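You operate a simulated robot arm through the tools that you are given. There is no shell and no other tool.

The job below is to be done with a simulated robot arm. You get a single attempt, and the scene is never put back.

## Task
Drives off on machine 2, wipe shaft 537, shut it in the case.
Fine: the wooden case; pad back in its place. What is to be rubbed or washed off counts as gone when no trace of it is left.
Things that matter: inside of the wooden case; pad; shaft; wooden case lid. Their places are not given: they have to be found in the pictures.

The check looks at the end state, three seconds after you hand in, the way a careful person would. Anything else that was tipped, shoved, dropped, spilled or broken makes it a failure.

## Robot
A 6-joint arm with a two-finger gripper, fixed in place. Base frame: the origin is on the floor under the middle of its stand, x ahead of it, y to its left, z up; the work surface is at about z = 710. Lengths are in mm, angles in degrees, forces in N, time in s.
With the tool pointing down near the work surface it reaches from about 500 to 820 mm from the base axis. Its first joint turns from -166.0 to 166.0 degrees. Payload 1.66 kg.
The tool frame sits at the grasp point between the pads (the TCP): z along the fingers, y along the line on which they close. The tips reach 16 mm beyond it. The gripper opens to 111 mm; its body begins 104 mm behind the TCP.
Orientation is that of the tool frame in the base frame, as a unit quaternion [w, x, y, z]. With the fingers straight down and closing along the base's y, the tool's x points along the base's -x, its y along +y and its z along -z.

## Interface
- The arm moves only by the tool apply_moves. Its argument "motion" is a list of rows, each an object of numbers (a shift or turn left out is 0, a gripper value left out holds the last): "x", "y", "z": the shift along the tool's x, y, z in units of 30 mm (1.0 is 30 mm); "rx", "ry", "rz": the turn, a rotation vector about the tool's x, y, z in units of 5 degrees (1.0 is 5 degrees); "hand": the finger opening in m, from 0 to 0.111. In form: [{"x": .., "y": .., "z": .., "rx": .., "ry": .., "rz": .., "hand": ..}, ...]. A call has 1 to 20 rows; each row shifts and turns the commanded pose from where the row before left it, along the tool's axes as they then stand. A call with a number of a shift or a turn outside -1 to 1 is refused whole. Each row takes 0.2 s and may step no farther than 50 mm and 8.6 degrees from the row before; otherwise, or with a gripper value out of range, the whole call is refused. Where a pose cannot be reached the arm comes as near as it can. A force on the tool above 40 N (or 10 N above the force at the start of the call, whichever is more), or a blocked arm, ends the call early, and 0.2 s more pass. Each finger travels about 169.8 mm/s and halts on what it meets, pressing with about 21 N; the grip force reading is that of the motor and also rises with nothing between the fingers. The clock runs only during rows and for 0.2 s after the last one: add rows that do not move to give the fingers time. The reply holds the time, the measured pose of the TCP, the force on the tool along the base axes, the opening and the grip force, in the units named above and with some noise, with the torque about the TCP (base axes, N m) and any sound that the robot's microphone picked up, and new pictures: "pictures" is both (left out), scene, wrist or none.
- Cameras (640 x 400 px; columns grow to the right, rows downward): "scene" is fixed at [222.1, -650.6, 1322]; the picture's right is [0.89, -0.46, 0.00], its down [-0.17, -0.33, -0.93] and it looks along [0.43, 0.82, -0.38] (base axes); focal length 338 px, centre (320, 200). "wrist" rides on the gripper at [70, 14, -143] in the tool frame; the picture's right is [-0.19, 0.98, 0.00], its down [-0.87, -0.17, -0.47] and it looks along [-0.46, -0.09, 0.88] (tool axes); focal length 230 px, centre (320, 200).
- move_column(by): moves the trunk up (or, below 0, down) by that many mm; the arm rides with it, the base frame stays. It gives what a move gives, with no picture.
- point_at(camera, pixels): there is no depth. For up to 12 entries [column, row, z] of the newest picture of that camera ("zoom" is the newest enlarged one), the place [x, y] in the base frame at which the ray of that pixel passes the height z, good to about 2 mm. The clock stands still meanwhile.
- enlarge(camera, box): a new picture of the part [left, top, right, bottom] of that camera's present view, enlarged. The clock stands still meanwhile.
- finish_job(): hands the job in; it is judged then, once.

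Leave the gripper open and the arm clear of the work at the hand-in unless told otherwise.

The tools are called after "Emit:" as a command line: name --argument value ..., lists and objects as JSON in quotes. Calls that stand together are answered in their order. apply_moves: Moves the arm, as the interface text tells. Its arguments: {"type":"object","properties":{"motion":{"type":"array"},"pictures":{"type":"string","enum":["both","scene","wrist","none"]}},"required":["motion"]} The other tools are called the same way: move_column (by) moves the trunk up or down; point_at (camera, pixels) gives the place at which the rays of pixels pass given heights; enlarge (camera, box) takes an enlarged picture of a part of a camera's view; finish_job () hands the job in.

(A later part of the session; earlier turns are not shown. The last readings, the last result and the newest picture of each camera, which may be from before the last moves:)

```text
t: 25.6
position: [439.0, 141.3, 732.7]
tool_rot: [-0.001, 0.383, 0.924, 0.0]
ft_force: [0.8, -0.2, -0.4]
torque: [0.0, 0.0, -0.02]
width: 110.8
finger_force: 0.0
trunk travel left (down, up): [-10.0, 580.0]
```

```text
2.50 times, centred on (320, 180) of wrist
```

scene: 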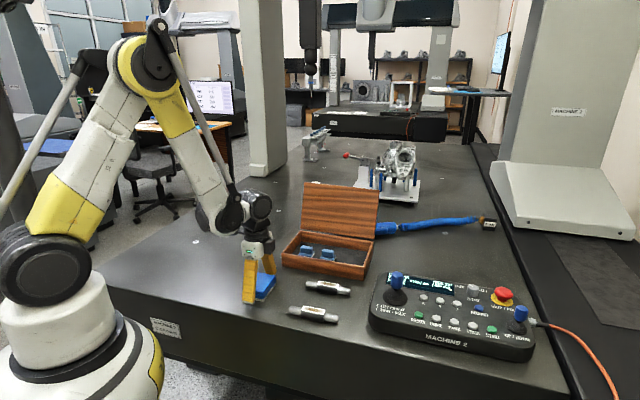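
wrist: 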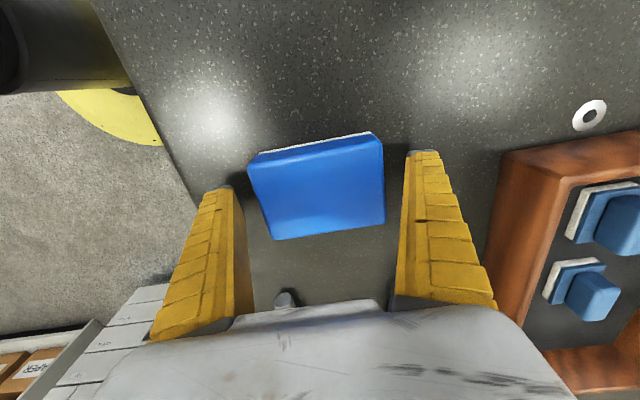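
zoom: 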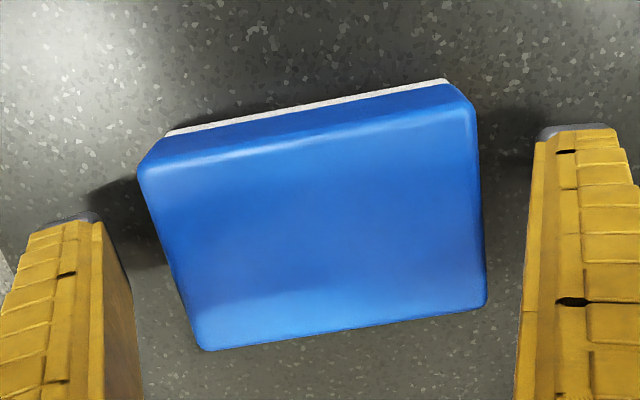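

The fingers straddle the pad's long side evenly and the tips are just above the table. I'll close on the pad.

Emit:
apply_moves --motion '[{"hand": 0.09}, {"hand": 0.07}, {"hand": 0.06}, {"hand": 0.06}, {"hand": 0.06}]'

Emit:
enlarge --camera "scene" --box '[220, 220, 320, 310]'

```text
t: 26.9
position: [438.7, 139.0, 733.5]
tool_rot: [0.0, 0.383, 0.924, 0.0]
ft_force: [0.4, 0.4, 0.0]
torque: [-0.05, 0.03, 0.01]
width: 85.2
finger_force: 21.0
trunk travel left (down, up): [-10.0, 580.0]
```

scene: 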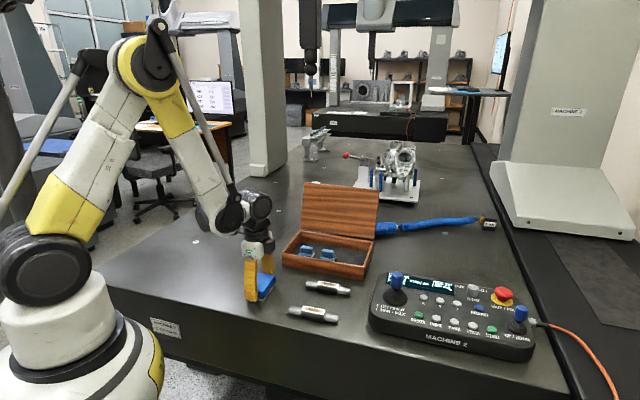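
wrist: 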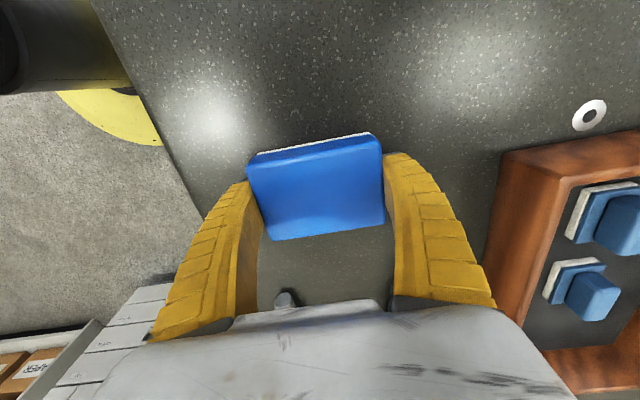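

```text
4.44 times, centred on (270, 265) of scene
```

zoom: 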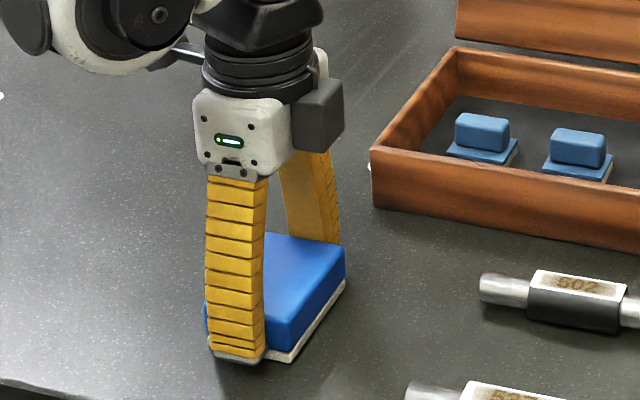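

The pad is held, with the opening at 85 mm. I'll lift it 60 mm and carry it over shaft 537.

Emit:
apply_moves --motion '[{"z": -0.3}, {"z": -0.7}, {"z": -1}, {"x": -0.86, "y": -0.28}, {"x": -0.86, "y": -0.28}, {"x": -0.86, "y": -0.28}, {"x": -0.86, "y": -0.28}, {"x": -0.86, "y": -0.28}, {"x": -0.86, "y": -0.28}, {"x": -0.85, "y": -0.27}, {}]'

Emit:
enlarge --camera "scene" --box '[260, 240, 380, 330]'

```text
t: 29.2
position: [526.4, -30.1, 793.0]
tool_rot: [-0.001, 0.382, 0.924, -0.001]
ft_force: [-0.1, 0.7, 0.3]
torque: [0.03, 0.03, 0.03]
width: 85.3
finger_force: 21.1
trunk travel left (down, up): [-10.0, 580.0]
```

scene: 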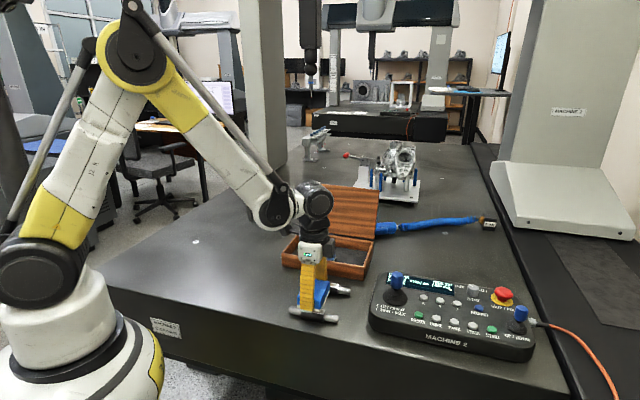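
wrist: 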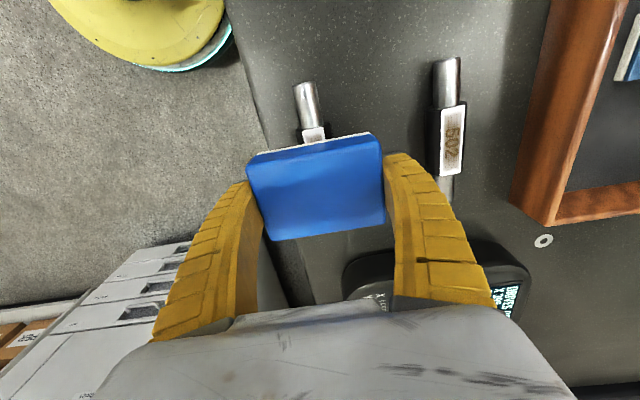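

```text
4.44 times, centred on (320, 285) of scene
```

zoom: 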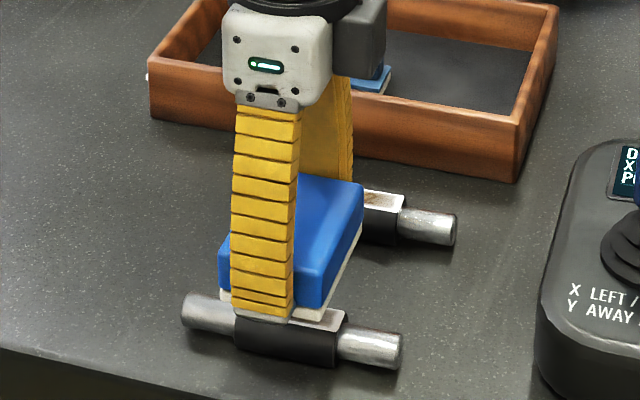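

The pad is over shaft 537 and clear of shaft 502. I'll lower it to just above the face, then seek contact.

Emit:
apply_moves --motion '[{"z": 0.5}, {"z": 0.4}, {}]' --pictures "none"

Emit:
enlarge --camera "scene" --box '[270, 250, 370, 330]'

```text
t: 30.1
position: [525.6, -28.0, 764.9]
tool_rot: [0.0, 0.383, 0.924, 0.0]
ft_force: [-0.7, -0.8, -0.7]
torque: [0.01, -0.02, -0.02]
width: 85.5
finger_force: 20.9
trunk travel left (down, up): [-10.0, 580.0]
```

```text
5.00 times, centred on (320, 290) of scene
```

zoom: 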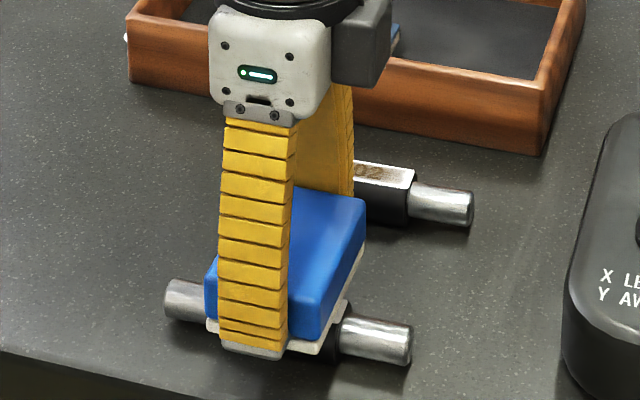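

Close, but no contact force yet. I'll step down while watching the force.

Emit:
apply_moves --motion '[{"z": 0.06}, {"z": 0.06}, {}]' --pictures "none"

Emit:
apply_moves --motion '[{"z": 0.05}, {}]' --pictures "none"

```text
t: 30.9
position: [525.1, -28.1, 763.2]
tool_rot: [0.0, 0.382, 0.924, 0.001]
ft_force: [1.2, -0.1, -0.3]
torque: [0.02, -0.03, -0.02]
width: 85.4
finger_force: 21.2
trunk travel left (down, up): [-10.0, 580.0]
```

```text
t: 31.4
position: [526.1, -26.8, 760.5]
tool_rot: [0.0, 0.383, 0.924, 0.0]
ft_force: [-0.1, -0.5, -0.1]
torque: [0.0, -0.01, 0.03]
width: 85.7
finger_force: 20.8
trunk travel left (down, up): [-10.0, 580.0]
```

Still free at z about 760. I'll keep stepping.

Emit:
apply_moves --motion '[{"z": 0.05}, {}]' --pictures "none"

Emit:
apply_moves --motion '[{"z": 0.05}, {}]' --pictures "none"

```text
t: 32.0
position: [525.3, -28.9, 759.7]
tool_rot: [0.0, 0.382, 0.924, 0.0]
ft_force: [-0.2, 0.1, -1.1]
torque: [-0.01, -0.03, -0.01]
width: 85.3
finger_force: 21.3
trunk travel left (down, up): [-10.0, 580.0]
```

```text
t: 32.6
position: [525.7, -27.5, 758.9]
tool_rot: [0.001, 0.384, 0.924, 0.0]
ft_force: [3.1, -0.7, 15.7]
torque: [0.06, -0.04, 0.01]
width: 85.5
finger_force: 20.8
trunk travel left (down, up): [-10.0, 580.0]
```

Contact: about 16 N upward. I'll stroke along the shaft axis (tool x) in small moves and see whether the shaft stays put.

Emit:
apply_moves --motion '[{"x": 0.3}, {"x": 0.3}, {"x": -0.3}, {"x": -0.3}, {"x": -0.3}, {"x": -0.3}, {"x": 0.3}, {"x": 0.3}]'

Emit:
enlarge --camera "scene" --box '[270, 250, 370, 330]'

```text
t: 34.5
position: [526.3, -28.3, 758.3]
tool_rot: [-0.001, 0.383, 0.924, 0.0]
ft_force: [0.3, -0.1, -1.7]
torque: [0.01, 0.0, -0.01]
width: 85.6
finger_force: 21.2
trunk travel left (down, up): [-10.0, 580.0]
```

scene: 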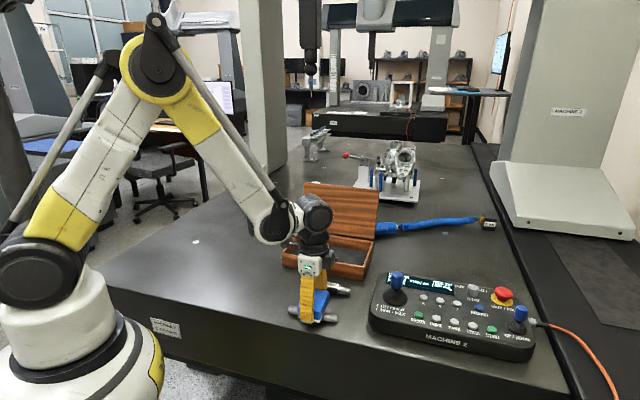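
wrist: 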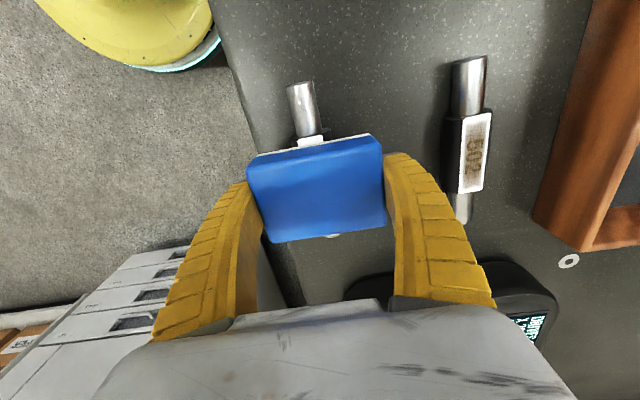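

```text
5.00 times, centred on (320, 290) of scene
```

zoom: 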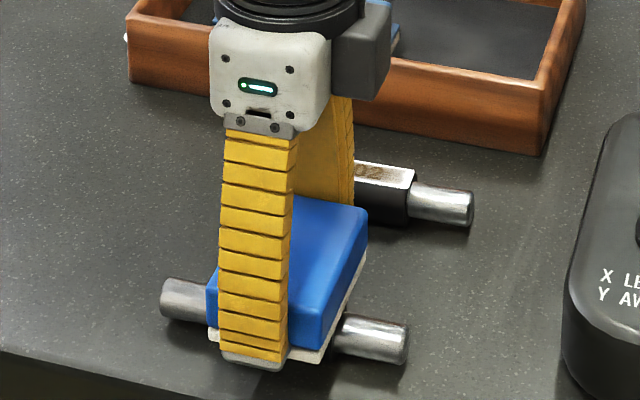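

The force faded to about zero, so the pad settled a little during the strokes. I'll press down a touch more and stroke again.

Emit:
apply_moves --motion '[{"z": 0.05}, {}]' --pictures "none"

Emit:
apply_moves --motion '[{"x": 0.3}, {"x": 0.3}]' --pictures "none"

Emit:
apply_moves --motion '[{"x": -0.3}, {"x": -0.3}, {"x": -0.3}, {"x": -0.3}]' --pictures "none"

```text
t: 35.0
position: [525.2, -28.4, 757.5]
tool_rot: [0.0, 0.382, 0.924, 0.001]
ft_force: [5.2, 3.4, 12.5]
torque: [0.11, -0.08, 0.0]
width: 85.5
finger_force: 21.3
trunk travel left (down, up): [-10.0, 580.0]
```

```text
t: 35.6
position: [512.4, -16.1, 758.1]
tool_rot: [0.0, 0.382, 0.924, -0.001]
ft_force: [1.4, -2.9, 4.6]
torque: [-0.17, -0.12, -0.03]
width: 85.7
finger_force: 21.0
trunk travel left (down, up): [-10.0, 580.0]
```

```text
t: 36.6
position: [537.4, -40.4, 759.1]
tool_rot: [0.0, 0.381, 0.924, 0.0]
ft_force: [0.0, 0.1, -1.4]
torque: [-0.04, -0.03, 0.0]
width: 85.4
finger_force: 21.3
trunk travel left (down, up): [-10.0, 580.0]
```

The force drops again at the stroke's ends. I'll lift and look at the face to see what has been wiped.

Emit:
apply_moves --motion '[{"z": -0.6}, {"z": -1}, {"x": -1}, {"x": -1}, {"x": -0.6}, {}]'

Emit:
enlarge --camera "wrist" --box '[240, 20, 400, 140]'

Emit:
enlarge --camera "scene" --box '[270, 240, 390, 330]'

```text
t: 38.0
position: [597.3, -95.8, 804.4]
tool_rot: [-0.001, 0.382, 0.924, 0.0]
ft_force: [-0.2, 0.1, -0.7]
torque: [0.01, -0.02, 0.01]
width: 85.4
finger_force: 21.0
trunk travel left (down, up): [-10.0, 580.0]
```

scene: 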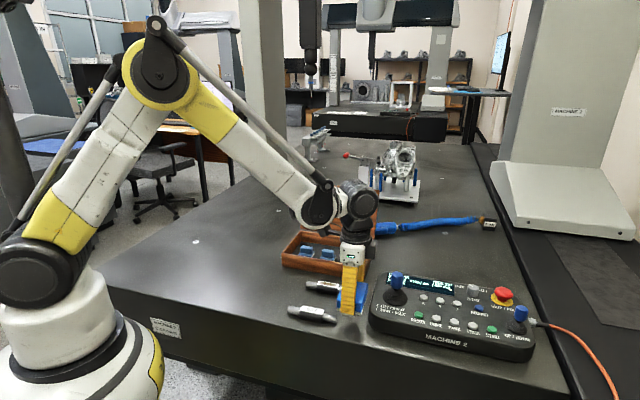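
wrist: 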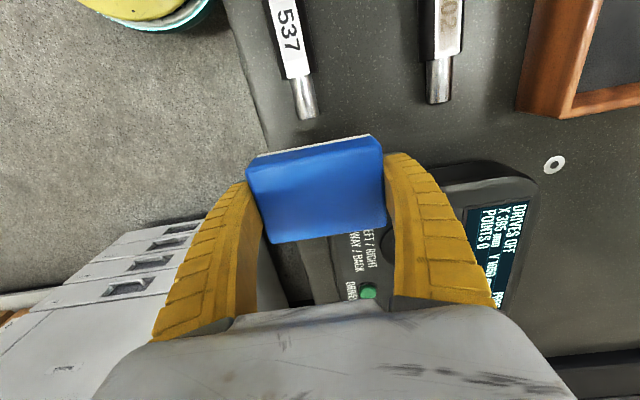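

```text
3.33 times, centred on (320, 80) of wrist
```

zoom: 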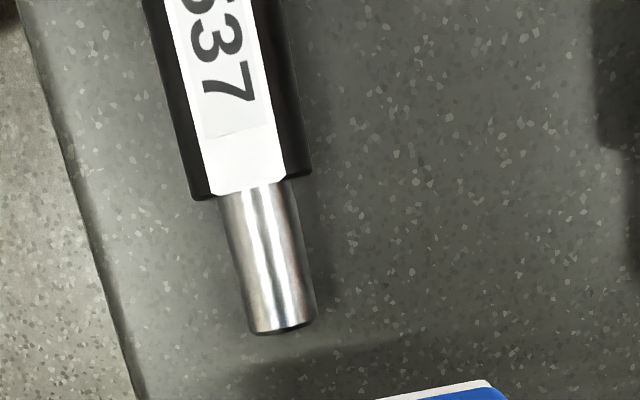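

```text
4.44 times, centred on (330, 285) of scene
```

zoom: 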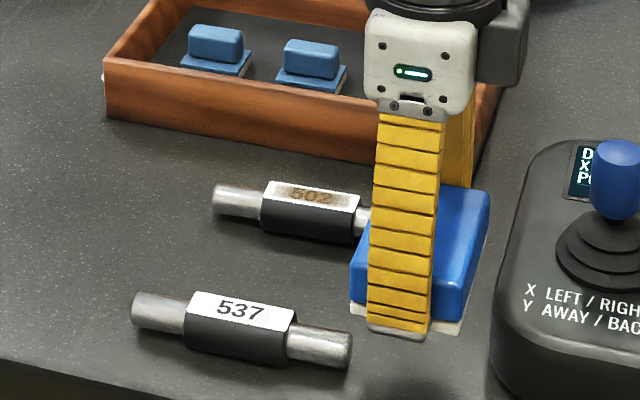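

The brown smear is gone and the number now reads dark "537" on white. I can make out a faintly greyer rectangle around it, so I'll rise a little and look at the whole face closely for leftover traces.

Emit:
apply_moves --motion '[{"x": 0.9, "z": -0.5}, {"z": -0.5}, {}]' --pictures "wrist"

Emit:
enlarge --camera "wrist" --box '[260, 20, 340, 110]'

Emit:
enlarge --camera "scene" --box '[295, 295, 335, 325]'

```text
t: 38.9
position: [574.0, -75.8, 833.9]
tool_rot: [0.0, 0.382, 0.924, 0.0]
ft_force: [0.4, 0.6, -0.5]
torque: [-0.02, 0.02, 0.0]
width: 85.4
finger_force: 20.7
trunk travel left (down, up): [-10.0, 580.0]
```

wrist: 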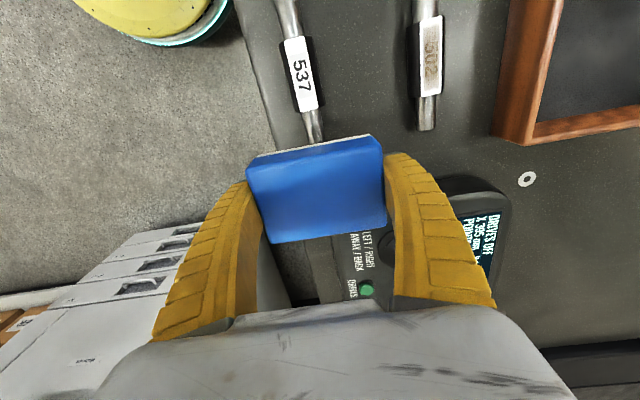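

```text
4.44 times, centred on (300, 65) of wrist
```

zoom: 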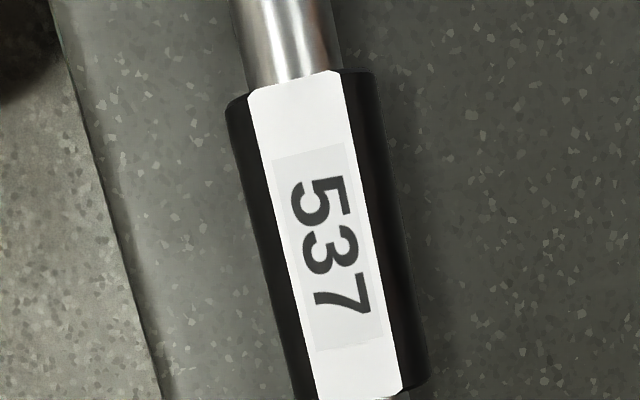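

```text
13.33 times, centred on (315, 310) of scene
```

zoom: 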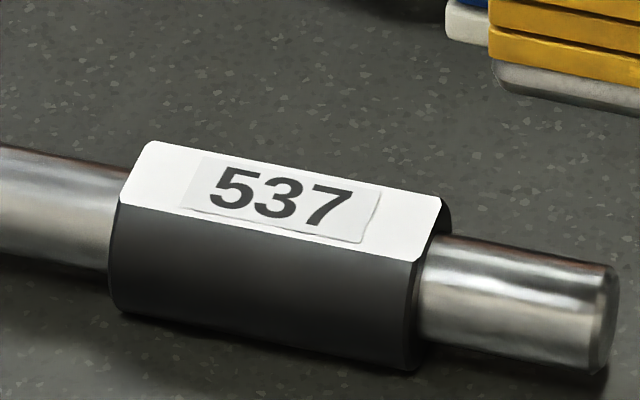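

The face is clean white with a crisp number. The pale rectangle is the label sticker itself. To be sure no faint trace is left, I'll do one more light pass. First I'll check where the shaft now lies.

Emit:
point_at --camera "wrist" --pixels '[[276.5, 2, 725], [315, 140, 725], [300.5, 72.9, 736], [284, 40, 736], [304, 36, 736], [299, 109, 736], [319, 106, 736]]'

Emit:
point_at --camera "scene" --pixels '[[288.5, 310, 725], [337, 319, 725], [313, 309.5, 736]]'

```text
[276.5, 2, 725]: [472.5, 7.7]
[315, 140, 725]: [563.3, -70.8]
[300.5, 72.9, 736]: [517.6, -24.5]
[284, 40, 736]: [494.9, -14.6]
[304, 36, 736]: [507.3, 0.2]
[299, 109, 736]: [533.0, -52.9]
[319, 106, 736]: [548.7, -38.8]
```

```text
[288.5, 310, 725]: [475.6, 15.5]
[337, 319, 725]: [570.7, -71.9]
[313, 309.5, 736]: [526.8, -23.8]
```

The shaft hardly moved and is now centred at about (521,-26.5). I'll go back over it and lower gently for one more light pass.

Emit:
apply_moves --motion '[{"x": 0.8, "z": 0.2}, {"x": 0.8, "y": -0.047, "z": 0.6}, {"x": 0.82, "z": 0.7}, {"z": 0.5}, {"z": 0.4}, {"z": 0.1}, {}]' --pictures "none"

Emit:
apply_moves --motion '[{"z": 0.04}, {}]' --pictures "none"

```text
t: 40.5
position: [520.5, -26.8, 760.8]
tool_rot: [0.001, 0.382, 0.924, 0.001]
ft_force: [0.6, 0.1, -0.5]
torque: [-0.01, 0.0, 0.01]
width: 85.5
finger_force: 21.1
trunk travel left (down, up): [-10.0, 580.0]
```

```text
t: 41.0
position: [522.6, -26.6, 759.4]
tool_rot: [0.0, 0.383, 0.924, 0.0]
ft_force: [-1.0, 0.4, -1.2]
torque: [-0.02, -0.03, 0.0]
width: 85.2
finger_force: 21.1
trunk travel left (down, up): [-10.0, 580.0]
```

No contact yet, so I'll step down a little more.

Emit:
apply_moves --motion '[{"z": 0.04}, {}]' --pictures "none"

Emit:
apply_moves --motion '[{"z": 0.03}, {}]' --pictures "none"

Emit:
apply_moves --motion '[{"z": 0.03}, {}]' --pictures "none"

```text
t: 41.6
position: [522.4, -26.0, 758.8]
tool_rot: [0.0, 0.383, 0.924, 0.0]
ft_force: [0.6, 0.2, 0.0]
torque: [0.0, 0.01, 0.01]
width: 85.6
finger_force: 21.2
trunk travel left (down, up): [-10.0, 580.0]
```

```text
t: 42.2
position: [520.4, -27.1, 757.9]
tool_rot: [0.0, 0.383, 0.924, 0.0]
ft_force: [2.0, -0.2, 2.8]
torque: [-0.05, -0.08, -0.01]
width: 85.4
finger_force: 21.0
trunk travel left (down, up): [-10.0, 580.0]
```

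```text
t: 42.9
position: [521.1, -26.1, 756.6]
tool_rot: [0.0, 0.383, 0.924, 0.001]
ft_force: [5.3, -3.2, 16.2]
torque: [0.0, -0.02, -0.01]
width: 85.9
finger_force: 21.2
trunk travel left (down, up): [-10.0, 580.0]
```

Contact at about 16 N. I'll do a light pass: strokes along and across the face, ending centred.

Emit:
apply_moves --motion '[{"x": 0.3}, {"x": 0.3}, {"y": 0.2}, {"x": -0.3}, {"x": -0.3}, {"x": -0.3}, {"x": -0.3}, {"y": -0.2}, {"x": 0.3}, {"x": 0.3}, {"x": 0.3}, {"x": 0.3}, {"x": -0.3}, {"x": -0.3}]' --pictures "none"

Emit:
apply_moves --motion '[{"z": -0.6}, {"z": -1}, {"z": -0.6}, {"x": -0.9}, {"x": -0.9}, {"x": -0.6}, {}]'

Emit:
enlarge --camera "wrist" --box '[250, 0, 350, 110]'

Emit:
enlarge --camera "scene" --box '[285, 295, 345, 330]'

```text
t: 45.9
position: [523.9, -25.8, 756.1]
tool_rot: [-0.001, 0.383, 0.924, 0.0]
ft_force: [-1.6, 0.5, 0.6]
torque: [0.04, 0.03, 0.02]
width: 85.3
finger_force: 20.4
trunk travel left (down, up): [-10.0, 580.0]
```

```text
t: 47.5
position: [572.8, -74.3, 821.5]
tool_rot: [0.0, 0.382, 0.924, -0.001]
ft_force: [-0.3, 0.2, -1.4]
torque: [-0.03, -0.03, 0.0]
width: 85.3
finger_force: 21.1
trunk travel left (down, up): [-10.0, 580.0]
```

scene: 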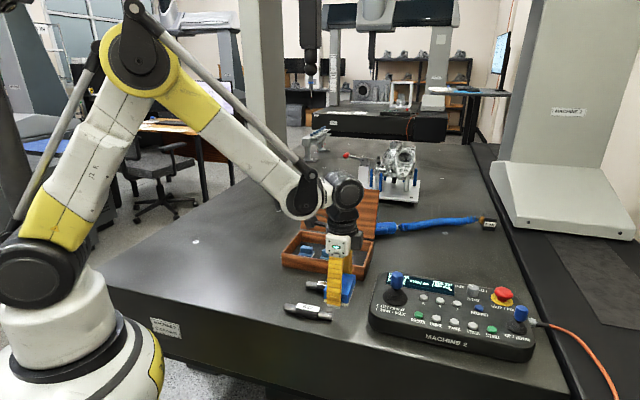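
wrist: 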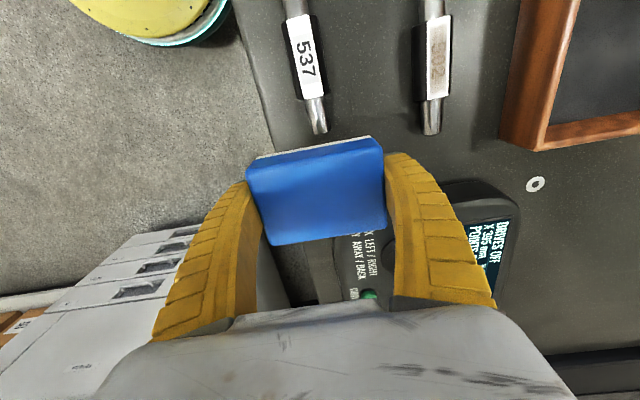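

```text
3.64 times, centred on (300, 55) of wrist
```

zoom: 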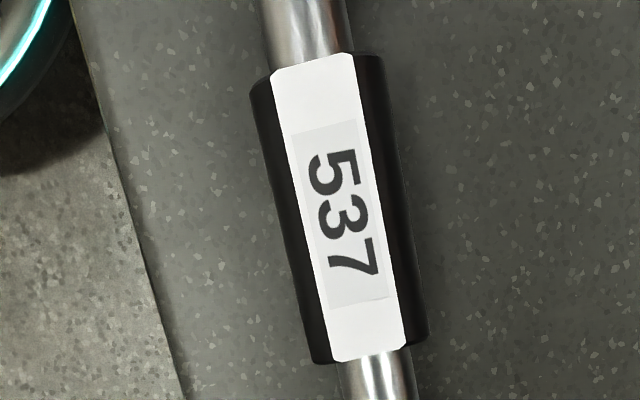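

```text
10.67 times, centred on (315, 312) of scene
```

zoom: 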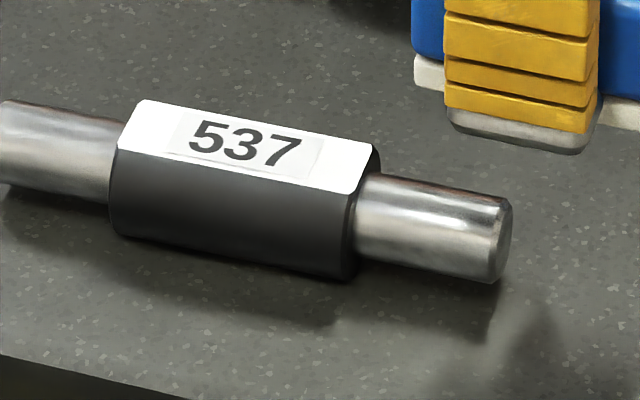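

The face is spotless, so the wiping is done. I'll carry the pad back over its original spot at (438.6,140.9), staying high on the way.

Emit:
apply_moves --motion '[{"x": 0.83, "y": 0.2}, {"x": 0.83, "y": 0.2}, {"x": 0.83, "y": 0.2}, {"x": 0.83, "y": 0.2}, {"x": 0.83, "y": 0.2}, {"x": 0.83, "y": 0.2}, {"x": 0.83, "y": 0.2}, {"x": 0.83, "y": 0.2}, {"x": 0.83, "y": 0.2}, {"x": 0.84, "y": 0.2}, {}, {}]'

Emit:
apply_moves --motion '[{}]' --pictures "none"

```text
t: 50.0
position: [435.0, 142.2, 822.0]
tool_rot: [0.0, 0.383, 0.924, 0.0]
ft_force: [-0.9, 0.4, -1.5]
torque: [0.02, -0.01, 0.01]
width: 85.1
finger_force: 21.4
trunk travel left (down, up): [-10.0, 580.0]
```

scene: 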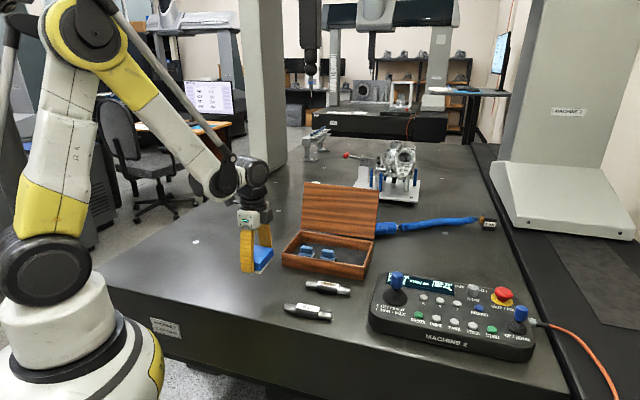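
wrist: 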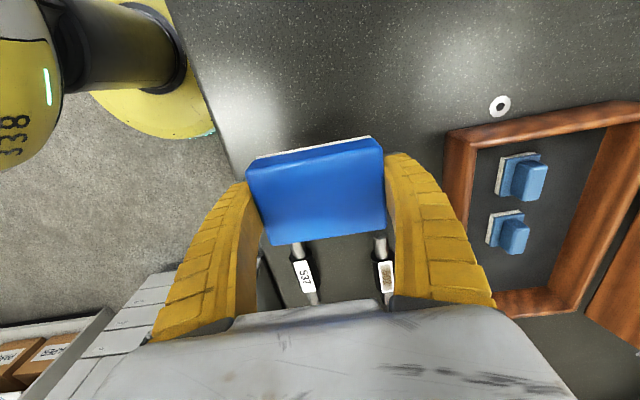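

```text
t: 50.5
position: [436.4, 141.4, 821.8]
tool_rot: [0.0, 0.383, 0.924, 0.0]
ft_force: [-0.4, -0.2, -1.5]
torque: [0.03, -0.03, 0.03]
width: 85.3
finger_force: 21.1
trunk travel left (down, up): [-10.0, 580.0]
```

I'm within 2–3 mm of the original spot. I'll lower to a few millimetres above the table, then set it down gently.

Emit:
apply_moves --motion '[{"z": 0.8}, {"z": 0.8}, {"z": 0.7}, {"z": 0.5}, {}]' --pictures "none"

Emit:
apply_moves --motion '[{"z": 0.06}, {}]' --pictures "none"

Emit:
apply_moves --motion '[{"z": 0.04}, {}]' --pictures "none"

```text
t: 51.6
position: [438.9, 141.0, 735.9]
tool_rot: [0.0, 0.382, 0.924, 0.0]
ft_force: [0.6, 1.1, -1.2]
torque: [0.0, 0.03, 0.02]
width: 85.4
finger_force: 20.8
trunk travel left (down, up): [-10.0, 580.0]
```

```text
t: 52.2
position: [438.9, 140.8, 735.3]
tool_rot: [-0.001, 0.382, 0.924, 0.0]
ft_force: [-0.5, -1.4, -2.2]
torque: [-0.03, 0.02, 0.05]
width: 85.3
finger_force: 20.4
trunk travel left (down, up): [-10.0, 580.0]
```

```text
t: 52.9
position: [439.2, 140.9, 735.6]
tool_rot: [0.0, 0.383, 0.924, 0.0]
ft_force: [-0.8, 0.4, -0.8]
torque: [-0.01, 0.01, -0.01]
width: 85.5
finger_force: 21.0
trunk travel left (down, up): [-10.0, 580.0]
```

The position is (439,141), right on the original spot. I'll go down the last millimetres until the table takes the pad.

Emit:
apply_moves --motion '[{"z": 0.04}, {}]' --pictures "none"

Emit:
apply_moves --motion '[{"z": 0.04}, {}]' --pictures "none"

```text
t: 53.5
position: [438.7, 141.0, 732.6]
tool_rot: [-0.001, 0.382, 0.924, 0.0]
ft_force: [0.6, 0.4, -0.4]
torque: [0.01, 0.02, -0.01]
width: 85.3
finger_force: 21.0
trunk travel left (down, up): [-10.0, 580.0]
```

```text
t: 54.0
position: [439.6, 141.6, 732.1]
tool_rot: [0.0, 0.383, 0.924, -0.001]
ft_force: [-0.4, 0.2, -0.5]
torque: [-0.01, 0.01, -0.01]
width: 85.4
finger_force: 20.8
trunk travel left (down, up): [-10.0, 580.0]
```

Still hanging free, so another step down.

Emit:
apply_moves --motion '[{"z": 0.04}, {}]' --pictures "none"

Emit:
apply_moves --motion '[{"z": 0.03}, {}]' --pictures "none"

```text
t: 54.6
position: [439.5, 140.9, 729.5]
tool_rot: [0.0, 0.382, 0.924, 0.0]
ft_force: [-0.5, 0.3, -0.2]
torque: [0.0, 0.02, 0.02]
width: 85.4
finger_force: 21.1
trunk travel left (down, up): [-10.0, 580.0]
```

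```text
t: 55.2
position: [439.5, 141.7, 729.7]
tool_rot: [0.0, 0.382, 0.924, 0.001]
ft_force: [2.4, 2.8, 5.8]
torque: [0.06, 0.0, -0.01]
width: 85.5
finger_force: 20.6
trunk travel left (down, up): [-10.0, 580.0]
```

The table now takes the pad, with about 6 N upward. I'll open the fingers and check.

Emit:
apply_moves --motion '[{"hand": 0.09}, {"hand": 0.1}, {"hand": 0.111}, {}]' --pictures "wrist"

Emit:
apply_moves --motion '[{"z": -0.3}, {"z": -0.7}, {"z": -1}, {"z": -1}, {"z": -1}, {}]'

Emit:
enlarge --camera "scene" --box '[230, 255, 370, 340]'

```text
t: 56.2
position: [438.8, 140.5, 729.6]
tool_rot: [0.0, 0.383, 0.924, 0.0]
ft_force: [0.2, 0.1, -0.3]
torque: [0.0, 0.01, 0.0]
width: 110.8
finger_force: 0.0
trunk travel left (down, up): [-10.0, 580.0]
```

wrist: 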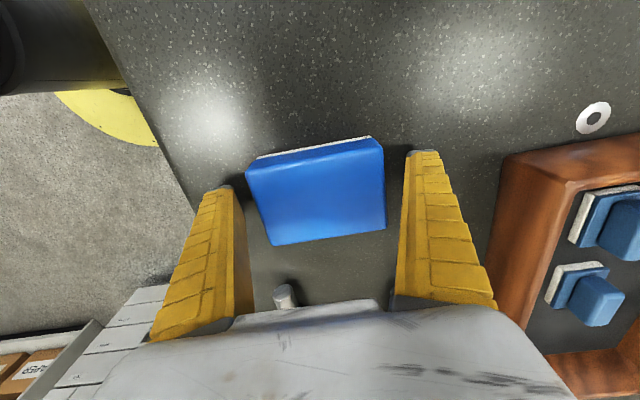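

```text
t: 57.6
position: [437.8, 140.6, 849.5]
tool_rot: [0.0, 0.383, 0.924, 0.0]
ft_force: [0.5, -0.6, -0.6]
torque: [0.03, -0.03, -0.02]
width: 110.9
finger_force: 0.0
trunk travel left (down, up): [-10.0, 580.0]
```

scene: 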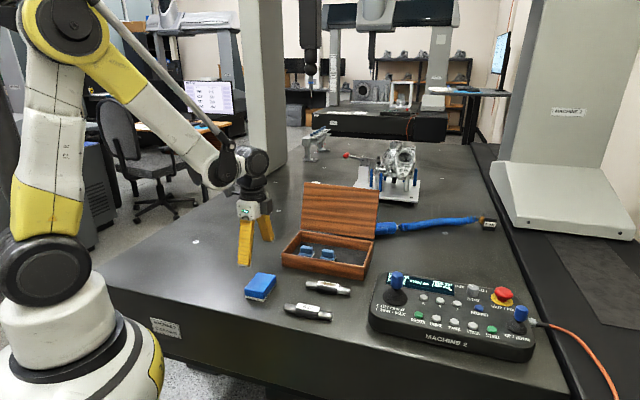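
wrist: 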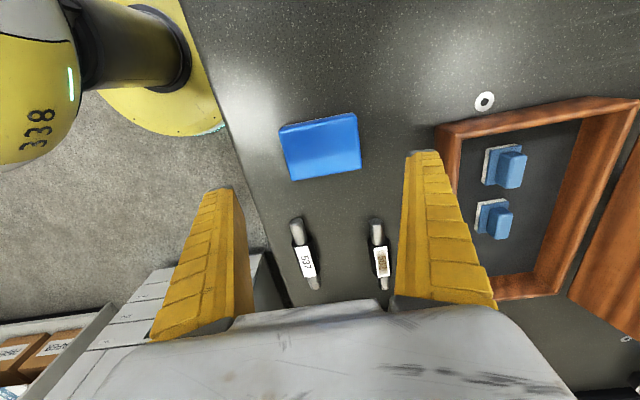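

```text
4.57 times, centred on (300, 298) of scene
```

zoom: 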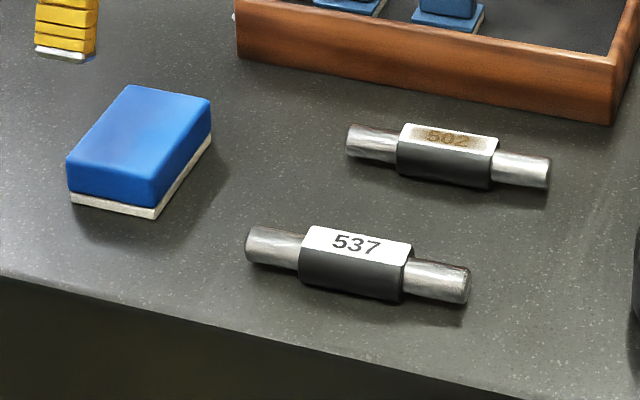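

The pad is back in its place, within about 1 mm of where it was. Now I'll study the case interior and the shaft's new position.

Emit:
enlarge --camera "scene" --box '[280, 225, 380, 285]'

Emit:
enlarge --camera "wrist" --box '[430, 80, 640, 310]'

Emit:
point_at --camera "scene" --pixels '[[284.2, 307, 723], [332.8, 317.5, 723], [308.1, 307.4, 736]]'

Emit:
point_at --camera "wrist" --pixels '[[295, 219, 728], [314.5, 289, 728], [305, 262, 736], [295, 246, 736], [308, 245, 736], [302, 277, 736], [316, 276, 736]]'

```text
6.40 times, centred on (330, 255) of scene
```

zoom: 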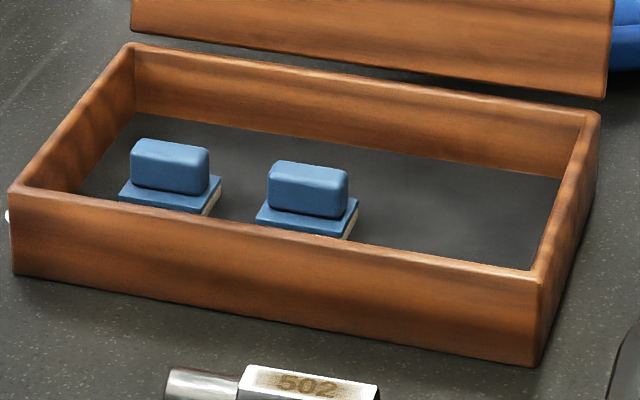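

```text
1.74 times, centred on (535, 195) of wrist
```

zoom: 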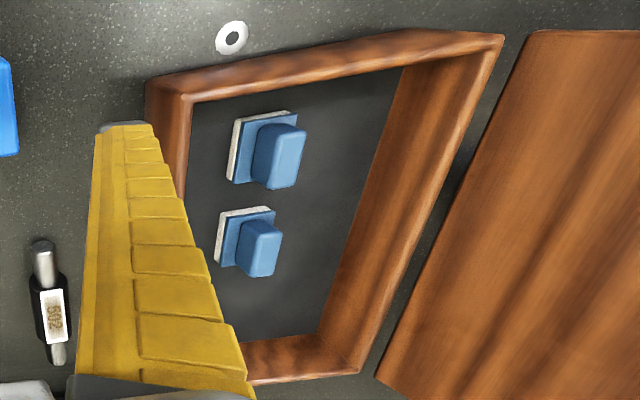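

```text
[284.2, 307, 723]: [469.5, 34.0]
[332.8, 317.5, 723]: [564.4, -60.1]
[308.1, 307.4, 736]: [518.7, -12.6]
```

```text
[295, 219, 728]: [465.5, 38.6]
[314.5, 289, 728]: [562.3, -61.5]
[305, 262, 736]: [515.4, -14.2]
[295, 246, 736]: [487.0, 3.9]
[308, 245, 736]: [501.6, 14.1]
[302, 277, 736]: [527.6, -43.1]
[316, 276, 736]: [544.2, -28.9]
```

The shaft's centre is now about (515.5,-13). The case has two small blue blocks in its front-left area, and the back and right look free. I'll hover above the case to map its interior accurately.

Emit:
apply_moves --motion '[{"x": -0.69, "y": 0.74, "z": -0.42}, {"x": -0.69, "y": 0.74, "z": -0.42}, {"x": -0.69, "y": 0.74, "z": -0.42}, {"x": -0.69, "y": 0.74, "z": -0.42}, {"x": -0.69, "y": 0.74, "z": -0.42}, {"x": -0.69, "y": 0.74, "z": -0.42}, {"x": -0.69, "y": 0.74, "z": -0.42}, {"x": -0.69, "y": 0.74, "z": -0.42}, {}]'

Emit:
enlarge --camera "wrist" --box '[240, 0, 480, 170]'

```text
t: 59.6
position: [685.6, 153.2, 952.0]
tool_rot: [0.0, 0.383, 0.924, 0.0]
ft_force: [0.7, -0.5, 0.0]
torque: [-0.01, 0.0, -0.01]
width: 110.9
finger_force: 0.0
trunk travel left (down, up): [-10.0, 580.0]
```

scene: 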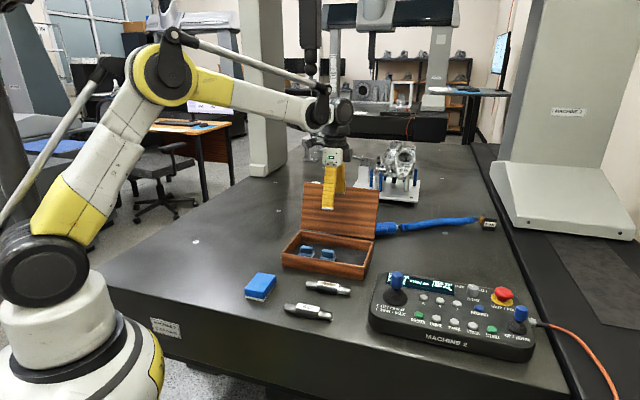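
wrist: 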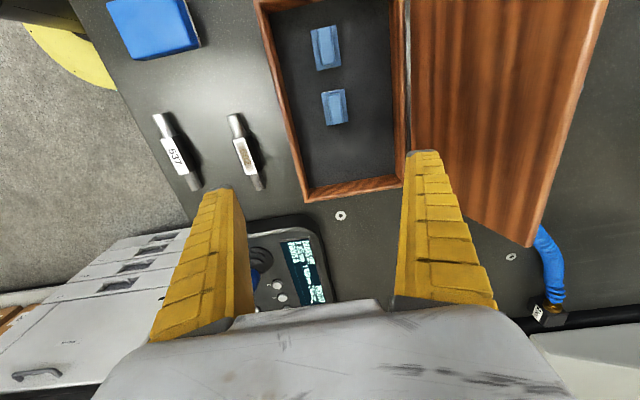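

```text
2.35 times, centred on (360, 85) of wrist
```

zoom: 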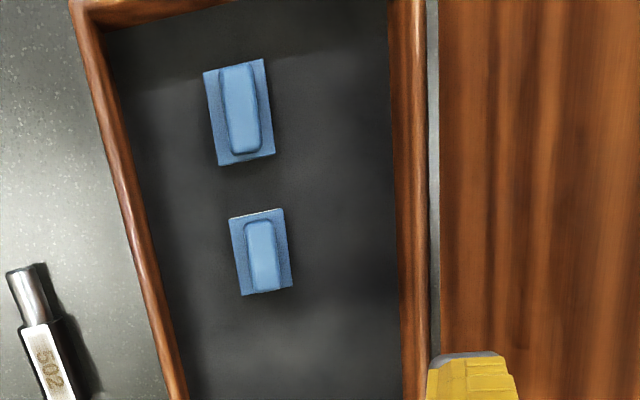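

This view is clear: the two blocks stand left of centre in the case, with free floor to the back and right. I'll measure the blocks, the inner walls and the rim.

Emit:
point_at --camera "zoom" --pixels '[[203, 72, 716], [264, 59, 716], [275, 154, 716], [219, 166, 716], [229, 218, 716], [284, 208, 716], [293, 285, 716], [241, 297, 716], [105, 30, 716], [188, 400, 716], [388, 5, 716], [402, 395, 716]]'

Emit:
point_at --camera "wrist" --pixels '[[310, 188, 716], [398, 174, 716], [306, 202, 760], [404, 187, 760], [254, 3, 760], [405, 3, 760], [412, 3, 760], [411, 170, 760], [607, 5, 921], [529, 247, 921]]'

```text
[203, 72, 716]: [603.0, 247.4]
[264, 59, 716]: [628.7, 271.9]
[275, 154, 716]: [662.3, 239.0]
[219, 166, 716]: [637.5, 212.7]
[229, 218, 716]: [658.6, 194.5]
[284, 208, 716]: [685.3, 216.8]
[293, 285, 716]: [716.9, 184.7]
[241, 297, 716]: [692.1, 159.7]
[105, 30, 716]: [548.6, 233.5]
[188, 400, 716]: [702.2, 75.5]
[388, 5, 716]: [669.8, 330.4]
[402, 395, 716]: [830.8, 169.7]
```

```text
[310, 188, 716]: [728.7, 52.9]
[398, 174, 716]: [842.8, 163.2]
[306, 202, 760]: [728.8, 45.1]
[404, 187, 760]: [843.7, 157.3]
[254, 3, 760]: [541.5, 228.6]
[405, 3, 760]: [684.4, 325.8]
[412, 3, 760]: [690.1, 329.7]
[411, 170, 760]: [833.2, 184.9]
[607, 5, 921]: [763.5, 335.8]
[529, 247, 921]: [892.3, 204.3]
```

In case coordinates (u along the long side, v towards the hinge), block 1 spans u 251–300 and block 2 spans u 329–377, both at v about 602–638. I'll enlarge the right and back part to get the inner walls and floor edge exactly.

Emit:
enlarge --camera "wrist" --box '[290, 90, 420, 205]'

Emit:
enlarge --camera "wrist" --box '[250, 0, 420, 110]'

```text
3.48 times, centred on (355, 148) of wrist
```

zoom: 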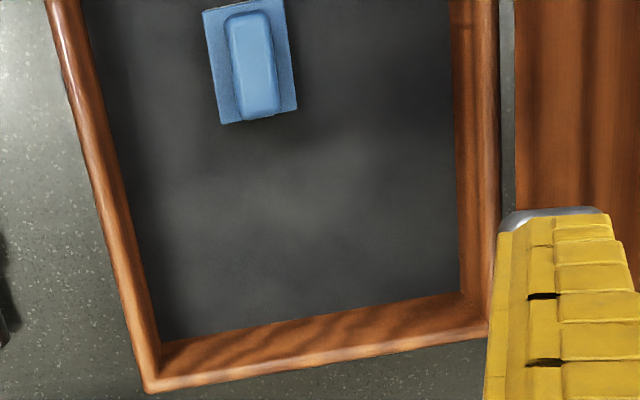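

```text
3.64 times, centred on (335, 55) of wrist
```

zoom: 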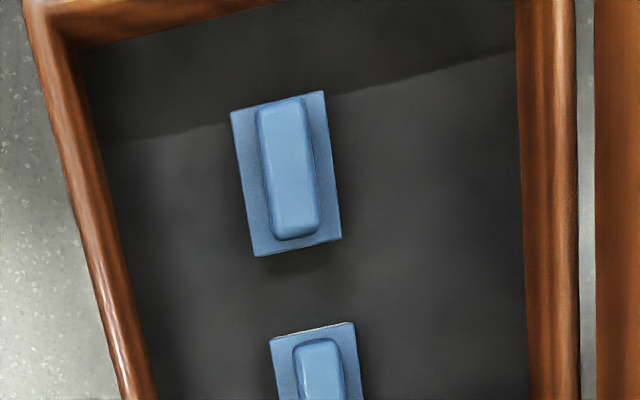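

The floor edges give an inner width in v of roughly 551–703. The back-right strip (v about 655, u about 404) is free for the 129 mm shaft, with the fingers to the right of block 2. Before going to the shaft I'll re-measure the current pose and the shaft from this view.

Emit:
apply_moves --motion '[{"hand": 0.07}, {}]' --pictures "none"

Emit:
apply_moves --motion '[{}]' --pictures "wrist"

Emit:
enlarge --camera "wrist" --box '[130, 90, 290, 210]'

```text
t: 60.2
position: [684.0, 152.7, 950.7]
tool_rot: [0.0, 0.384, 0.924, 0.0]
ft_force: [-0.1, 0.4, 0.7]
torque: [0.01, 0.0, -0.01]
width: 71.5
finger_force: 1.4
trunk travel left (down, up): [-10.0, 580.0]
```

```text
t: 60.6
position: [684.0, 153.2, 951.6]
tool_rot: [0.001, 0.382, 0.924, 0.0]
ft_force: [-1.5, 0.1, 0.3]
torque: [0.0, -0.03, 0.0]
width: 71.9
finger_force: 0.5
trunk travel left (down, up): [-10.0, 580.0]
```

wrist: 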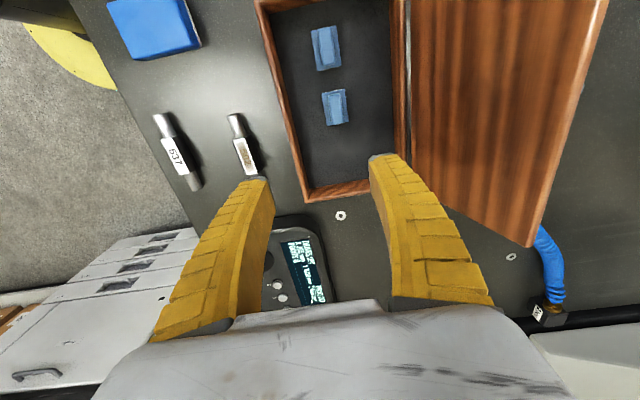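

```text
3.33 times, centred on (210, 150) of wrist
```

zoom: 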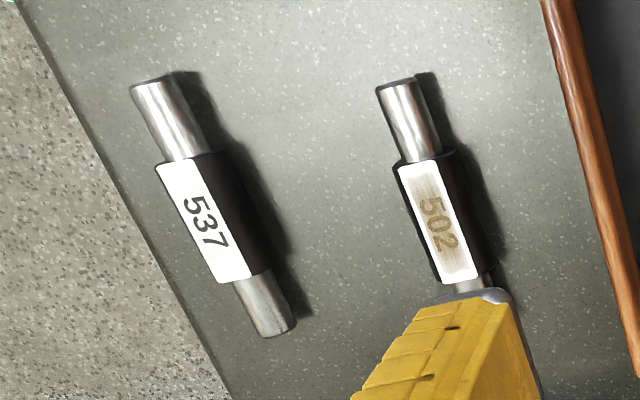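

From here 537 lies at lower left. I'll measure the label corners and the end centres in this enlarged view.

Emit:
point_at --camera "zoom" --pixels '[[155, 167, 736], [192, 159, 736], [221, 284, 736], [253, 273, 736], [205, 222, 736], [153, 86, 725], [275, 328, 725], [395, 170, 736], [433, 162, 736]]'

Emit:
enlarge --camera "scene" --box '[270, 270, 370, 330]'

```text
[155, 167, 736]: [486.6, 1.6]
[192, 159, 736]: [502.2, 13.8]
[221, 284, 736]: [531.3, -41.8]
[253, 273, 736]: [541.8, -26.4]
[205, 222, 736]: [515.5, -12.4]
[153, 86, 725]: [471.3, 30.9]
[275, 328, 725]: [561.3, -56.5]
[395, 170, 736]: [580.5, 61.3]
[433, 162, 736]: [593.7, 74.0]
```

```text
6.40 times, centred on (320, 300) of scene
```

zoom: 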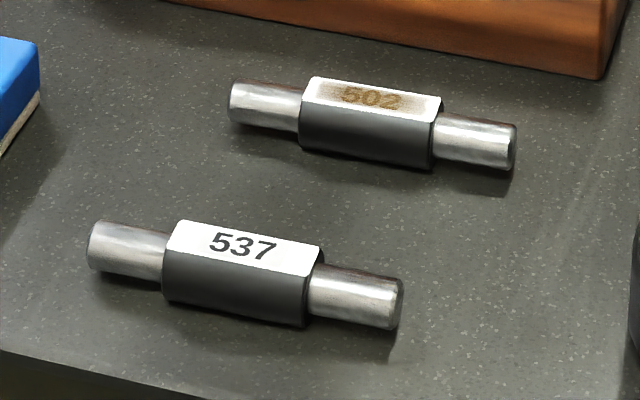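

The shaft's centre is (515.5,-13) and its axis is aligned with the tool at 45°. I'll move above it with the fingers 70 mm apart.

Emit:
apply_moves --motion '[{"y": -0.877, "z": 0.2}, {"y": -0.877, "z": 0.3}, {"y": -0.877, "z": 0.5}, {"y": -0.877, "z": 0.6}, {"y": -0.877, "z": 0.6}, {"y": -0.877, "z": 0.6}, {"x": 0.066, "y": -0.877, "z": 0.7}, {"y": -0.877, "z": 0.7}, {"y": -0.877, "z": 0.7}, {}, {}]'

Emit:
apply_moves --motion '[{}]' --pictures "none"

Emit:
enlarge --camera "wrist" --box '[200, 60, 440, 260]'

```text
t: 63.0
position: [512.7, -18.2, 804.2]
tool_rot: [0.001, 0.382, 0.924, 0.0]
ft_force: [0.4, 1.0, 0.4]
torque: [0.02, -0.02, 0.01]
width: 71.7
finger_force: 0.6
trunk travel left (down, up): [-10.0, 580.0]
```

scene: 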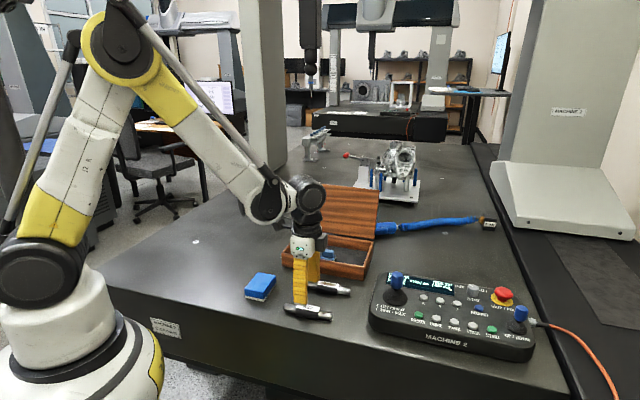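
wrist: 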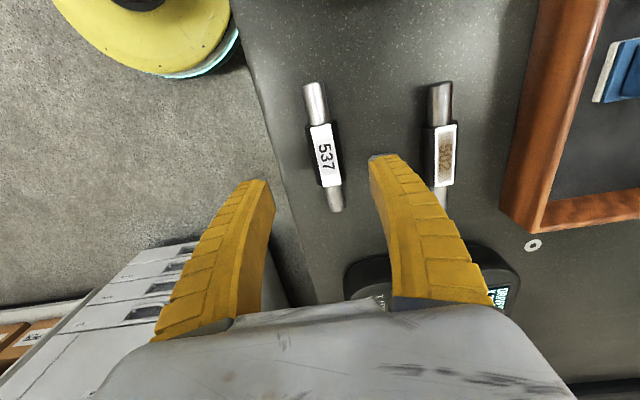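

```text
t: 63.5
position: [514.1, -18.4, 805.0]
tool_rot: [0.0, 0.383, 0.924, 0.0]
ft_force: [-0.2, 0.4, -0.5]
torque: [-0.02, -0.01, 0.02]
width: 71.4
finger_force: 0.4
trunk travel left (down, up): [-10.0, 580.0]
```

```text
2.00 times, centred on (320, 160) of wrist
```

zoom: 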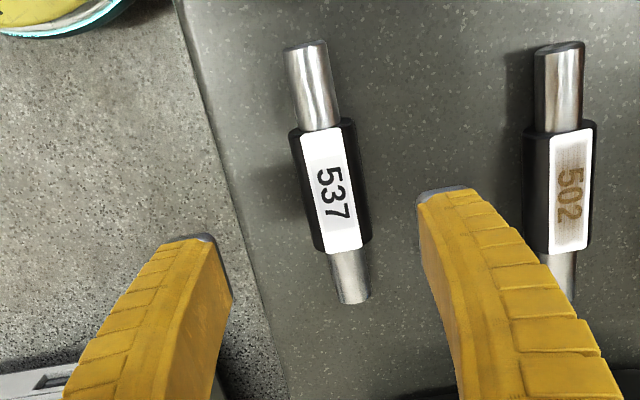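

I'm about 5 mm off the shaft's centre. I'll re-measure the shaft from this closer view.

Emit:
point_at --camera "zoom" --pixels '[[300, 134, 736], [346, 127, 736], [316, 253, 736], [362, 246, 736], [332, 190, 736], [304, 45, 725], [355, 300, 725], [206, 238, 788], [443, 190, 788]]'

Emit:
apply_moves --motion '[{}]' --pictures "none"

```text
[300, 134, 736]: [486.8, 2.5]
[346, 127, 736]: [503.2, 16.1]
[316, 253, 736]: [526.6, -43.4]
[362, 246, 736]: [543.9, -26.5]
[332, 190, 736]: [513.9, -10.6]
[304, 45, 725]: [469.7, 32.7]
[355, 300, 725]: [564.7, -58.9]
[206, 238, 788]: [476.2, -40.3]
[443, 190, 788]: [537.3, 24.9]
```

```text
t: 63.9
position: [513.0, -18.9, 805.5]
tool_rot: [0.0, 0.383, 0.924, 0.001]
ft_force: [-0.2, -0.9, 0.3]
torque: [-0.02, -0.05, 0.01]
width: 71.6
finger_force: 1.6
trunk travel left (down, up): [-10.0, 580.0]
```

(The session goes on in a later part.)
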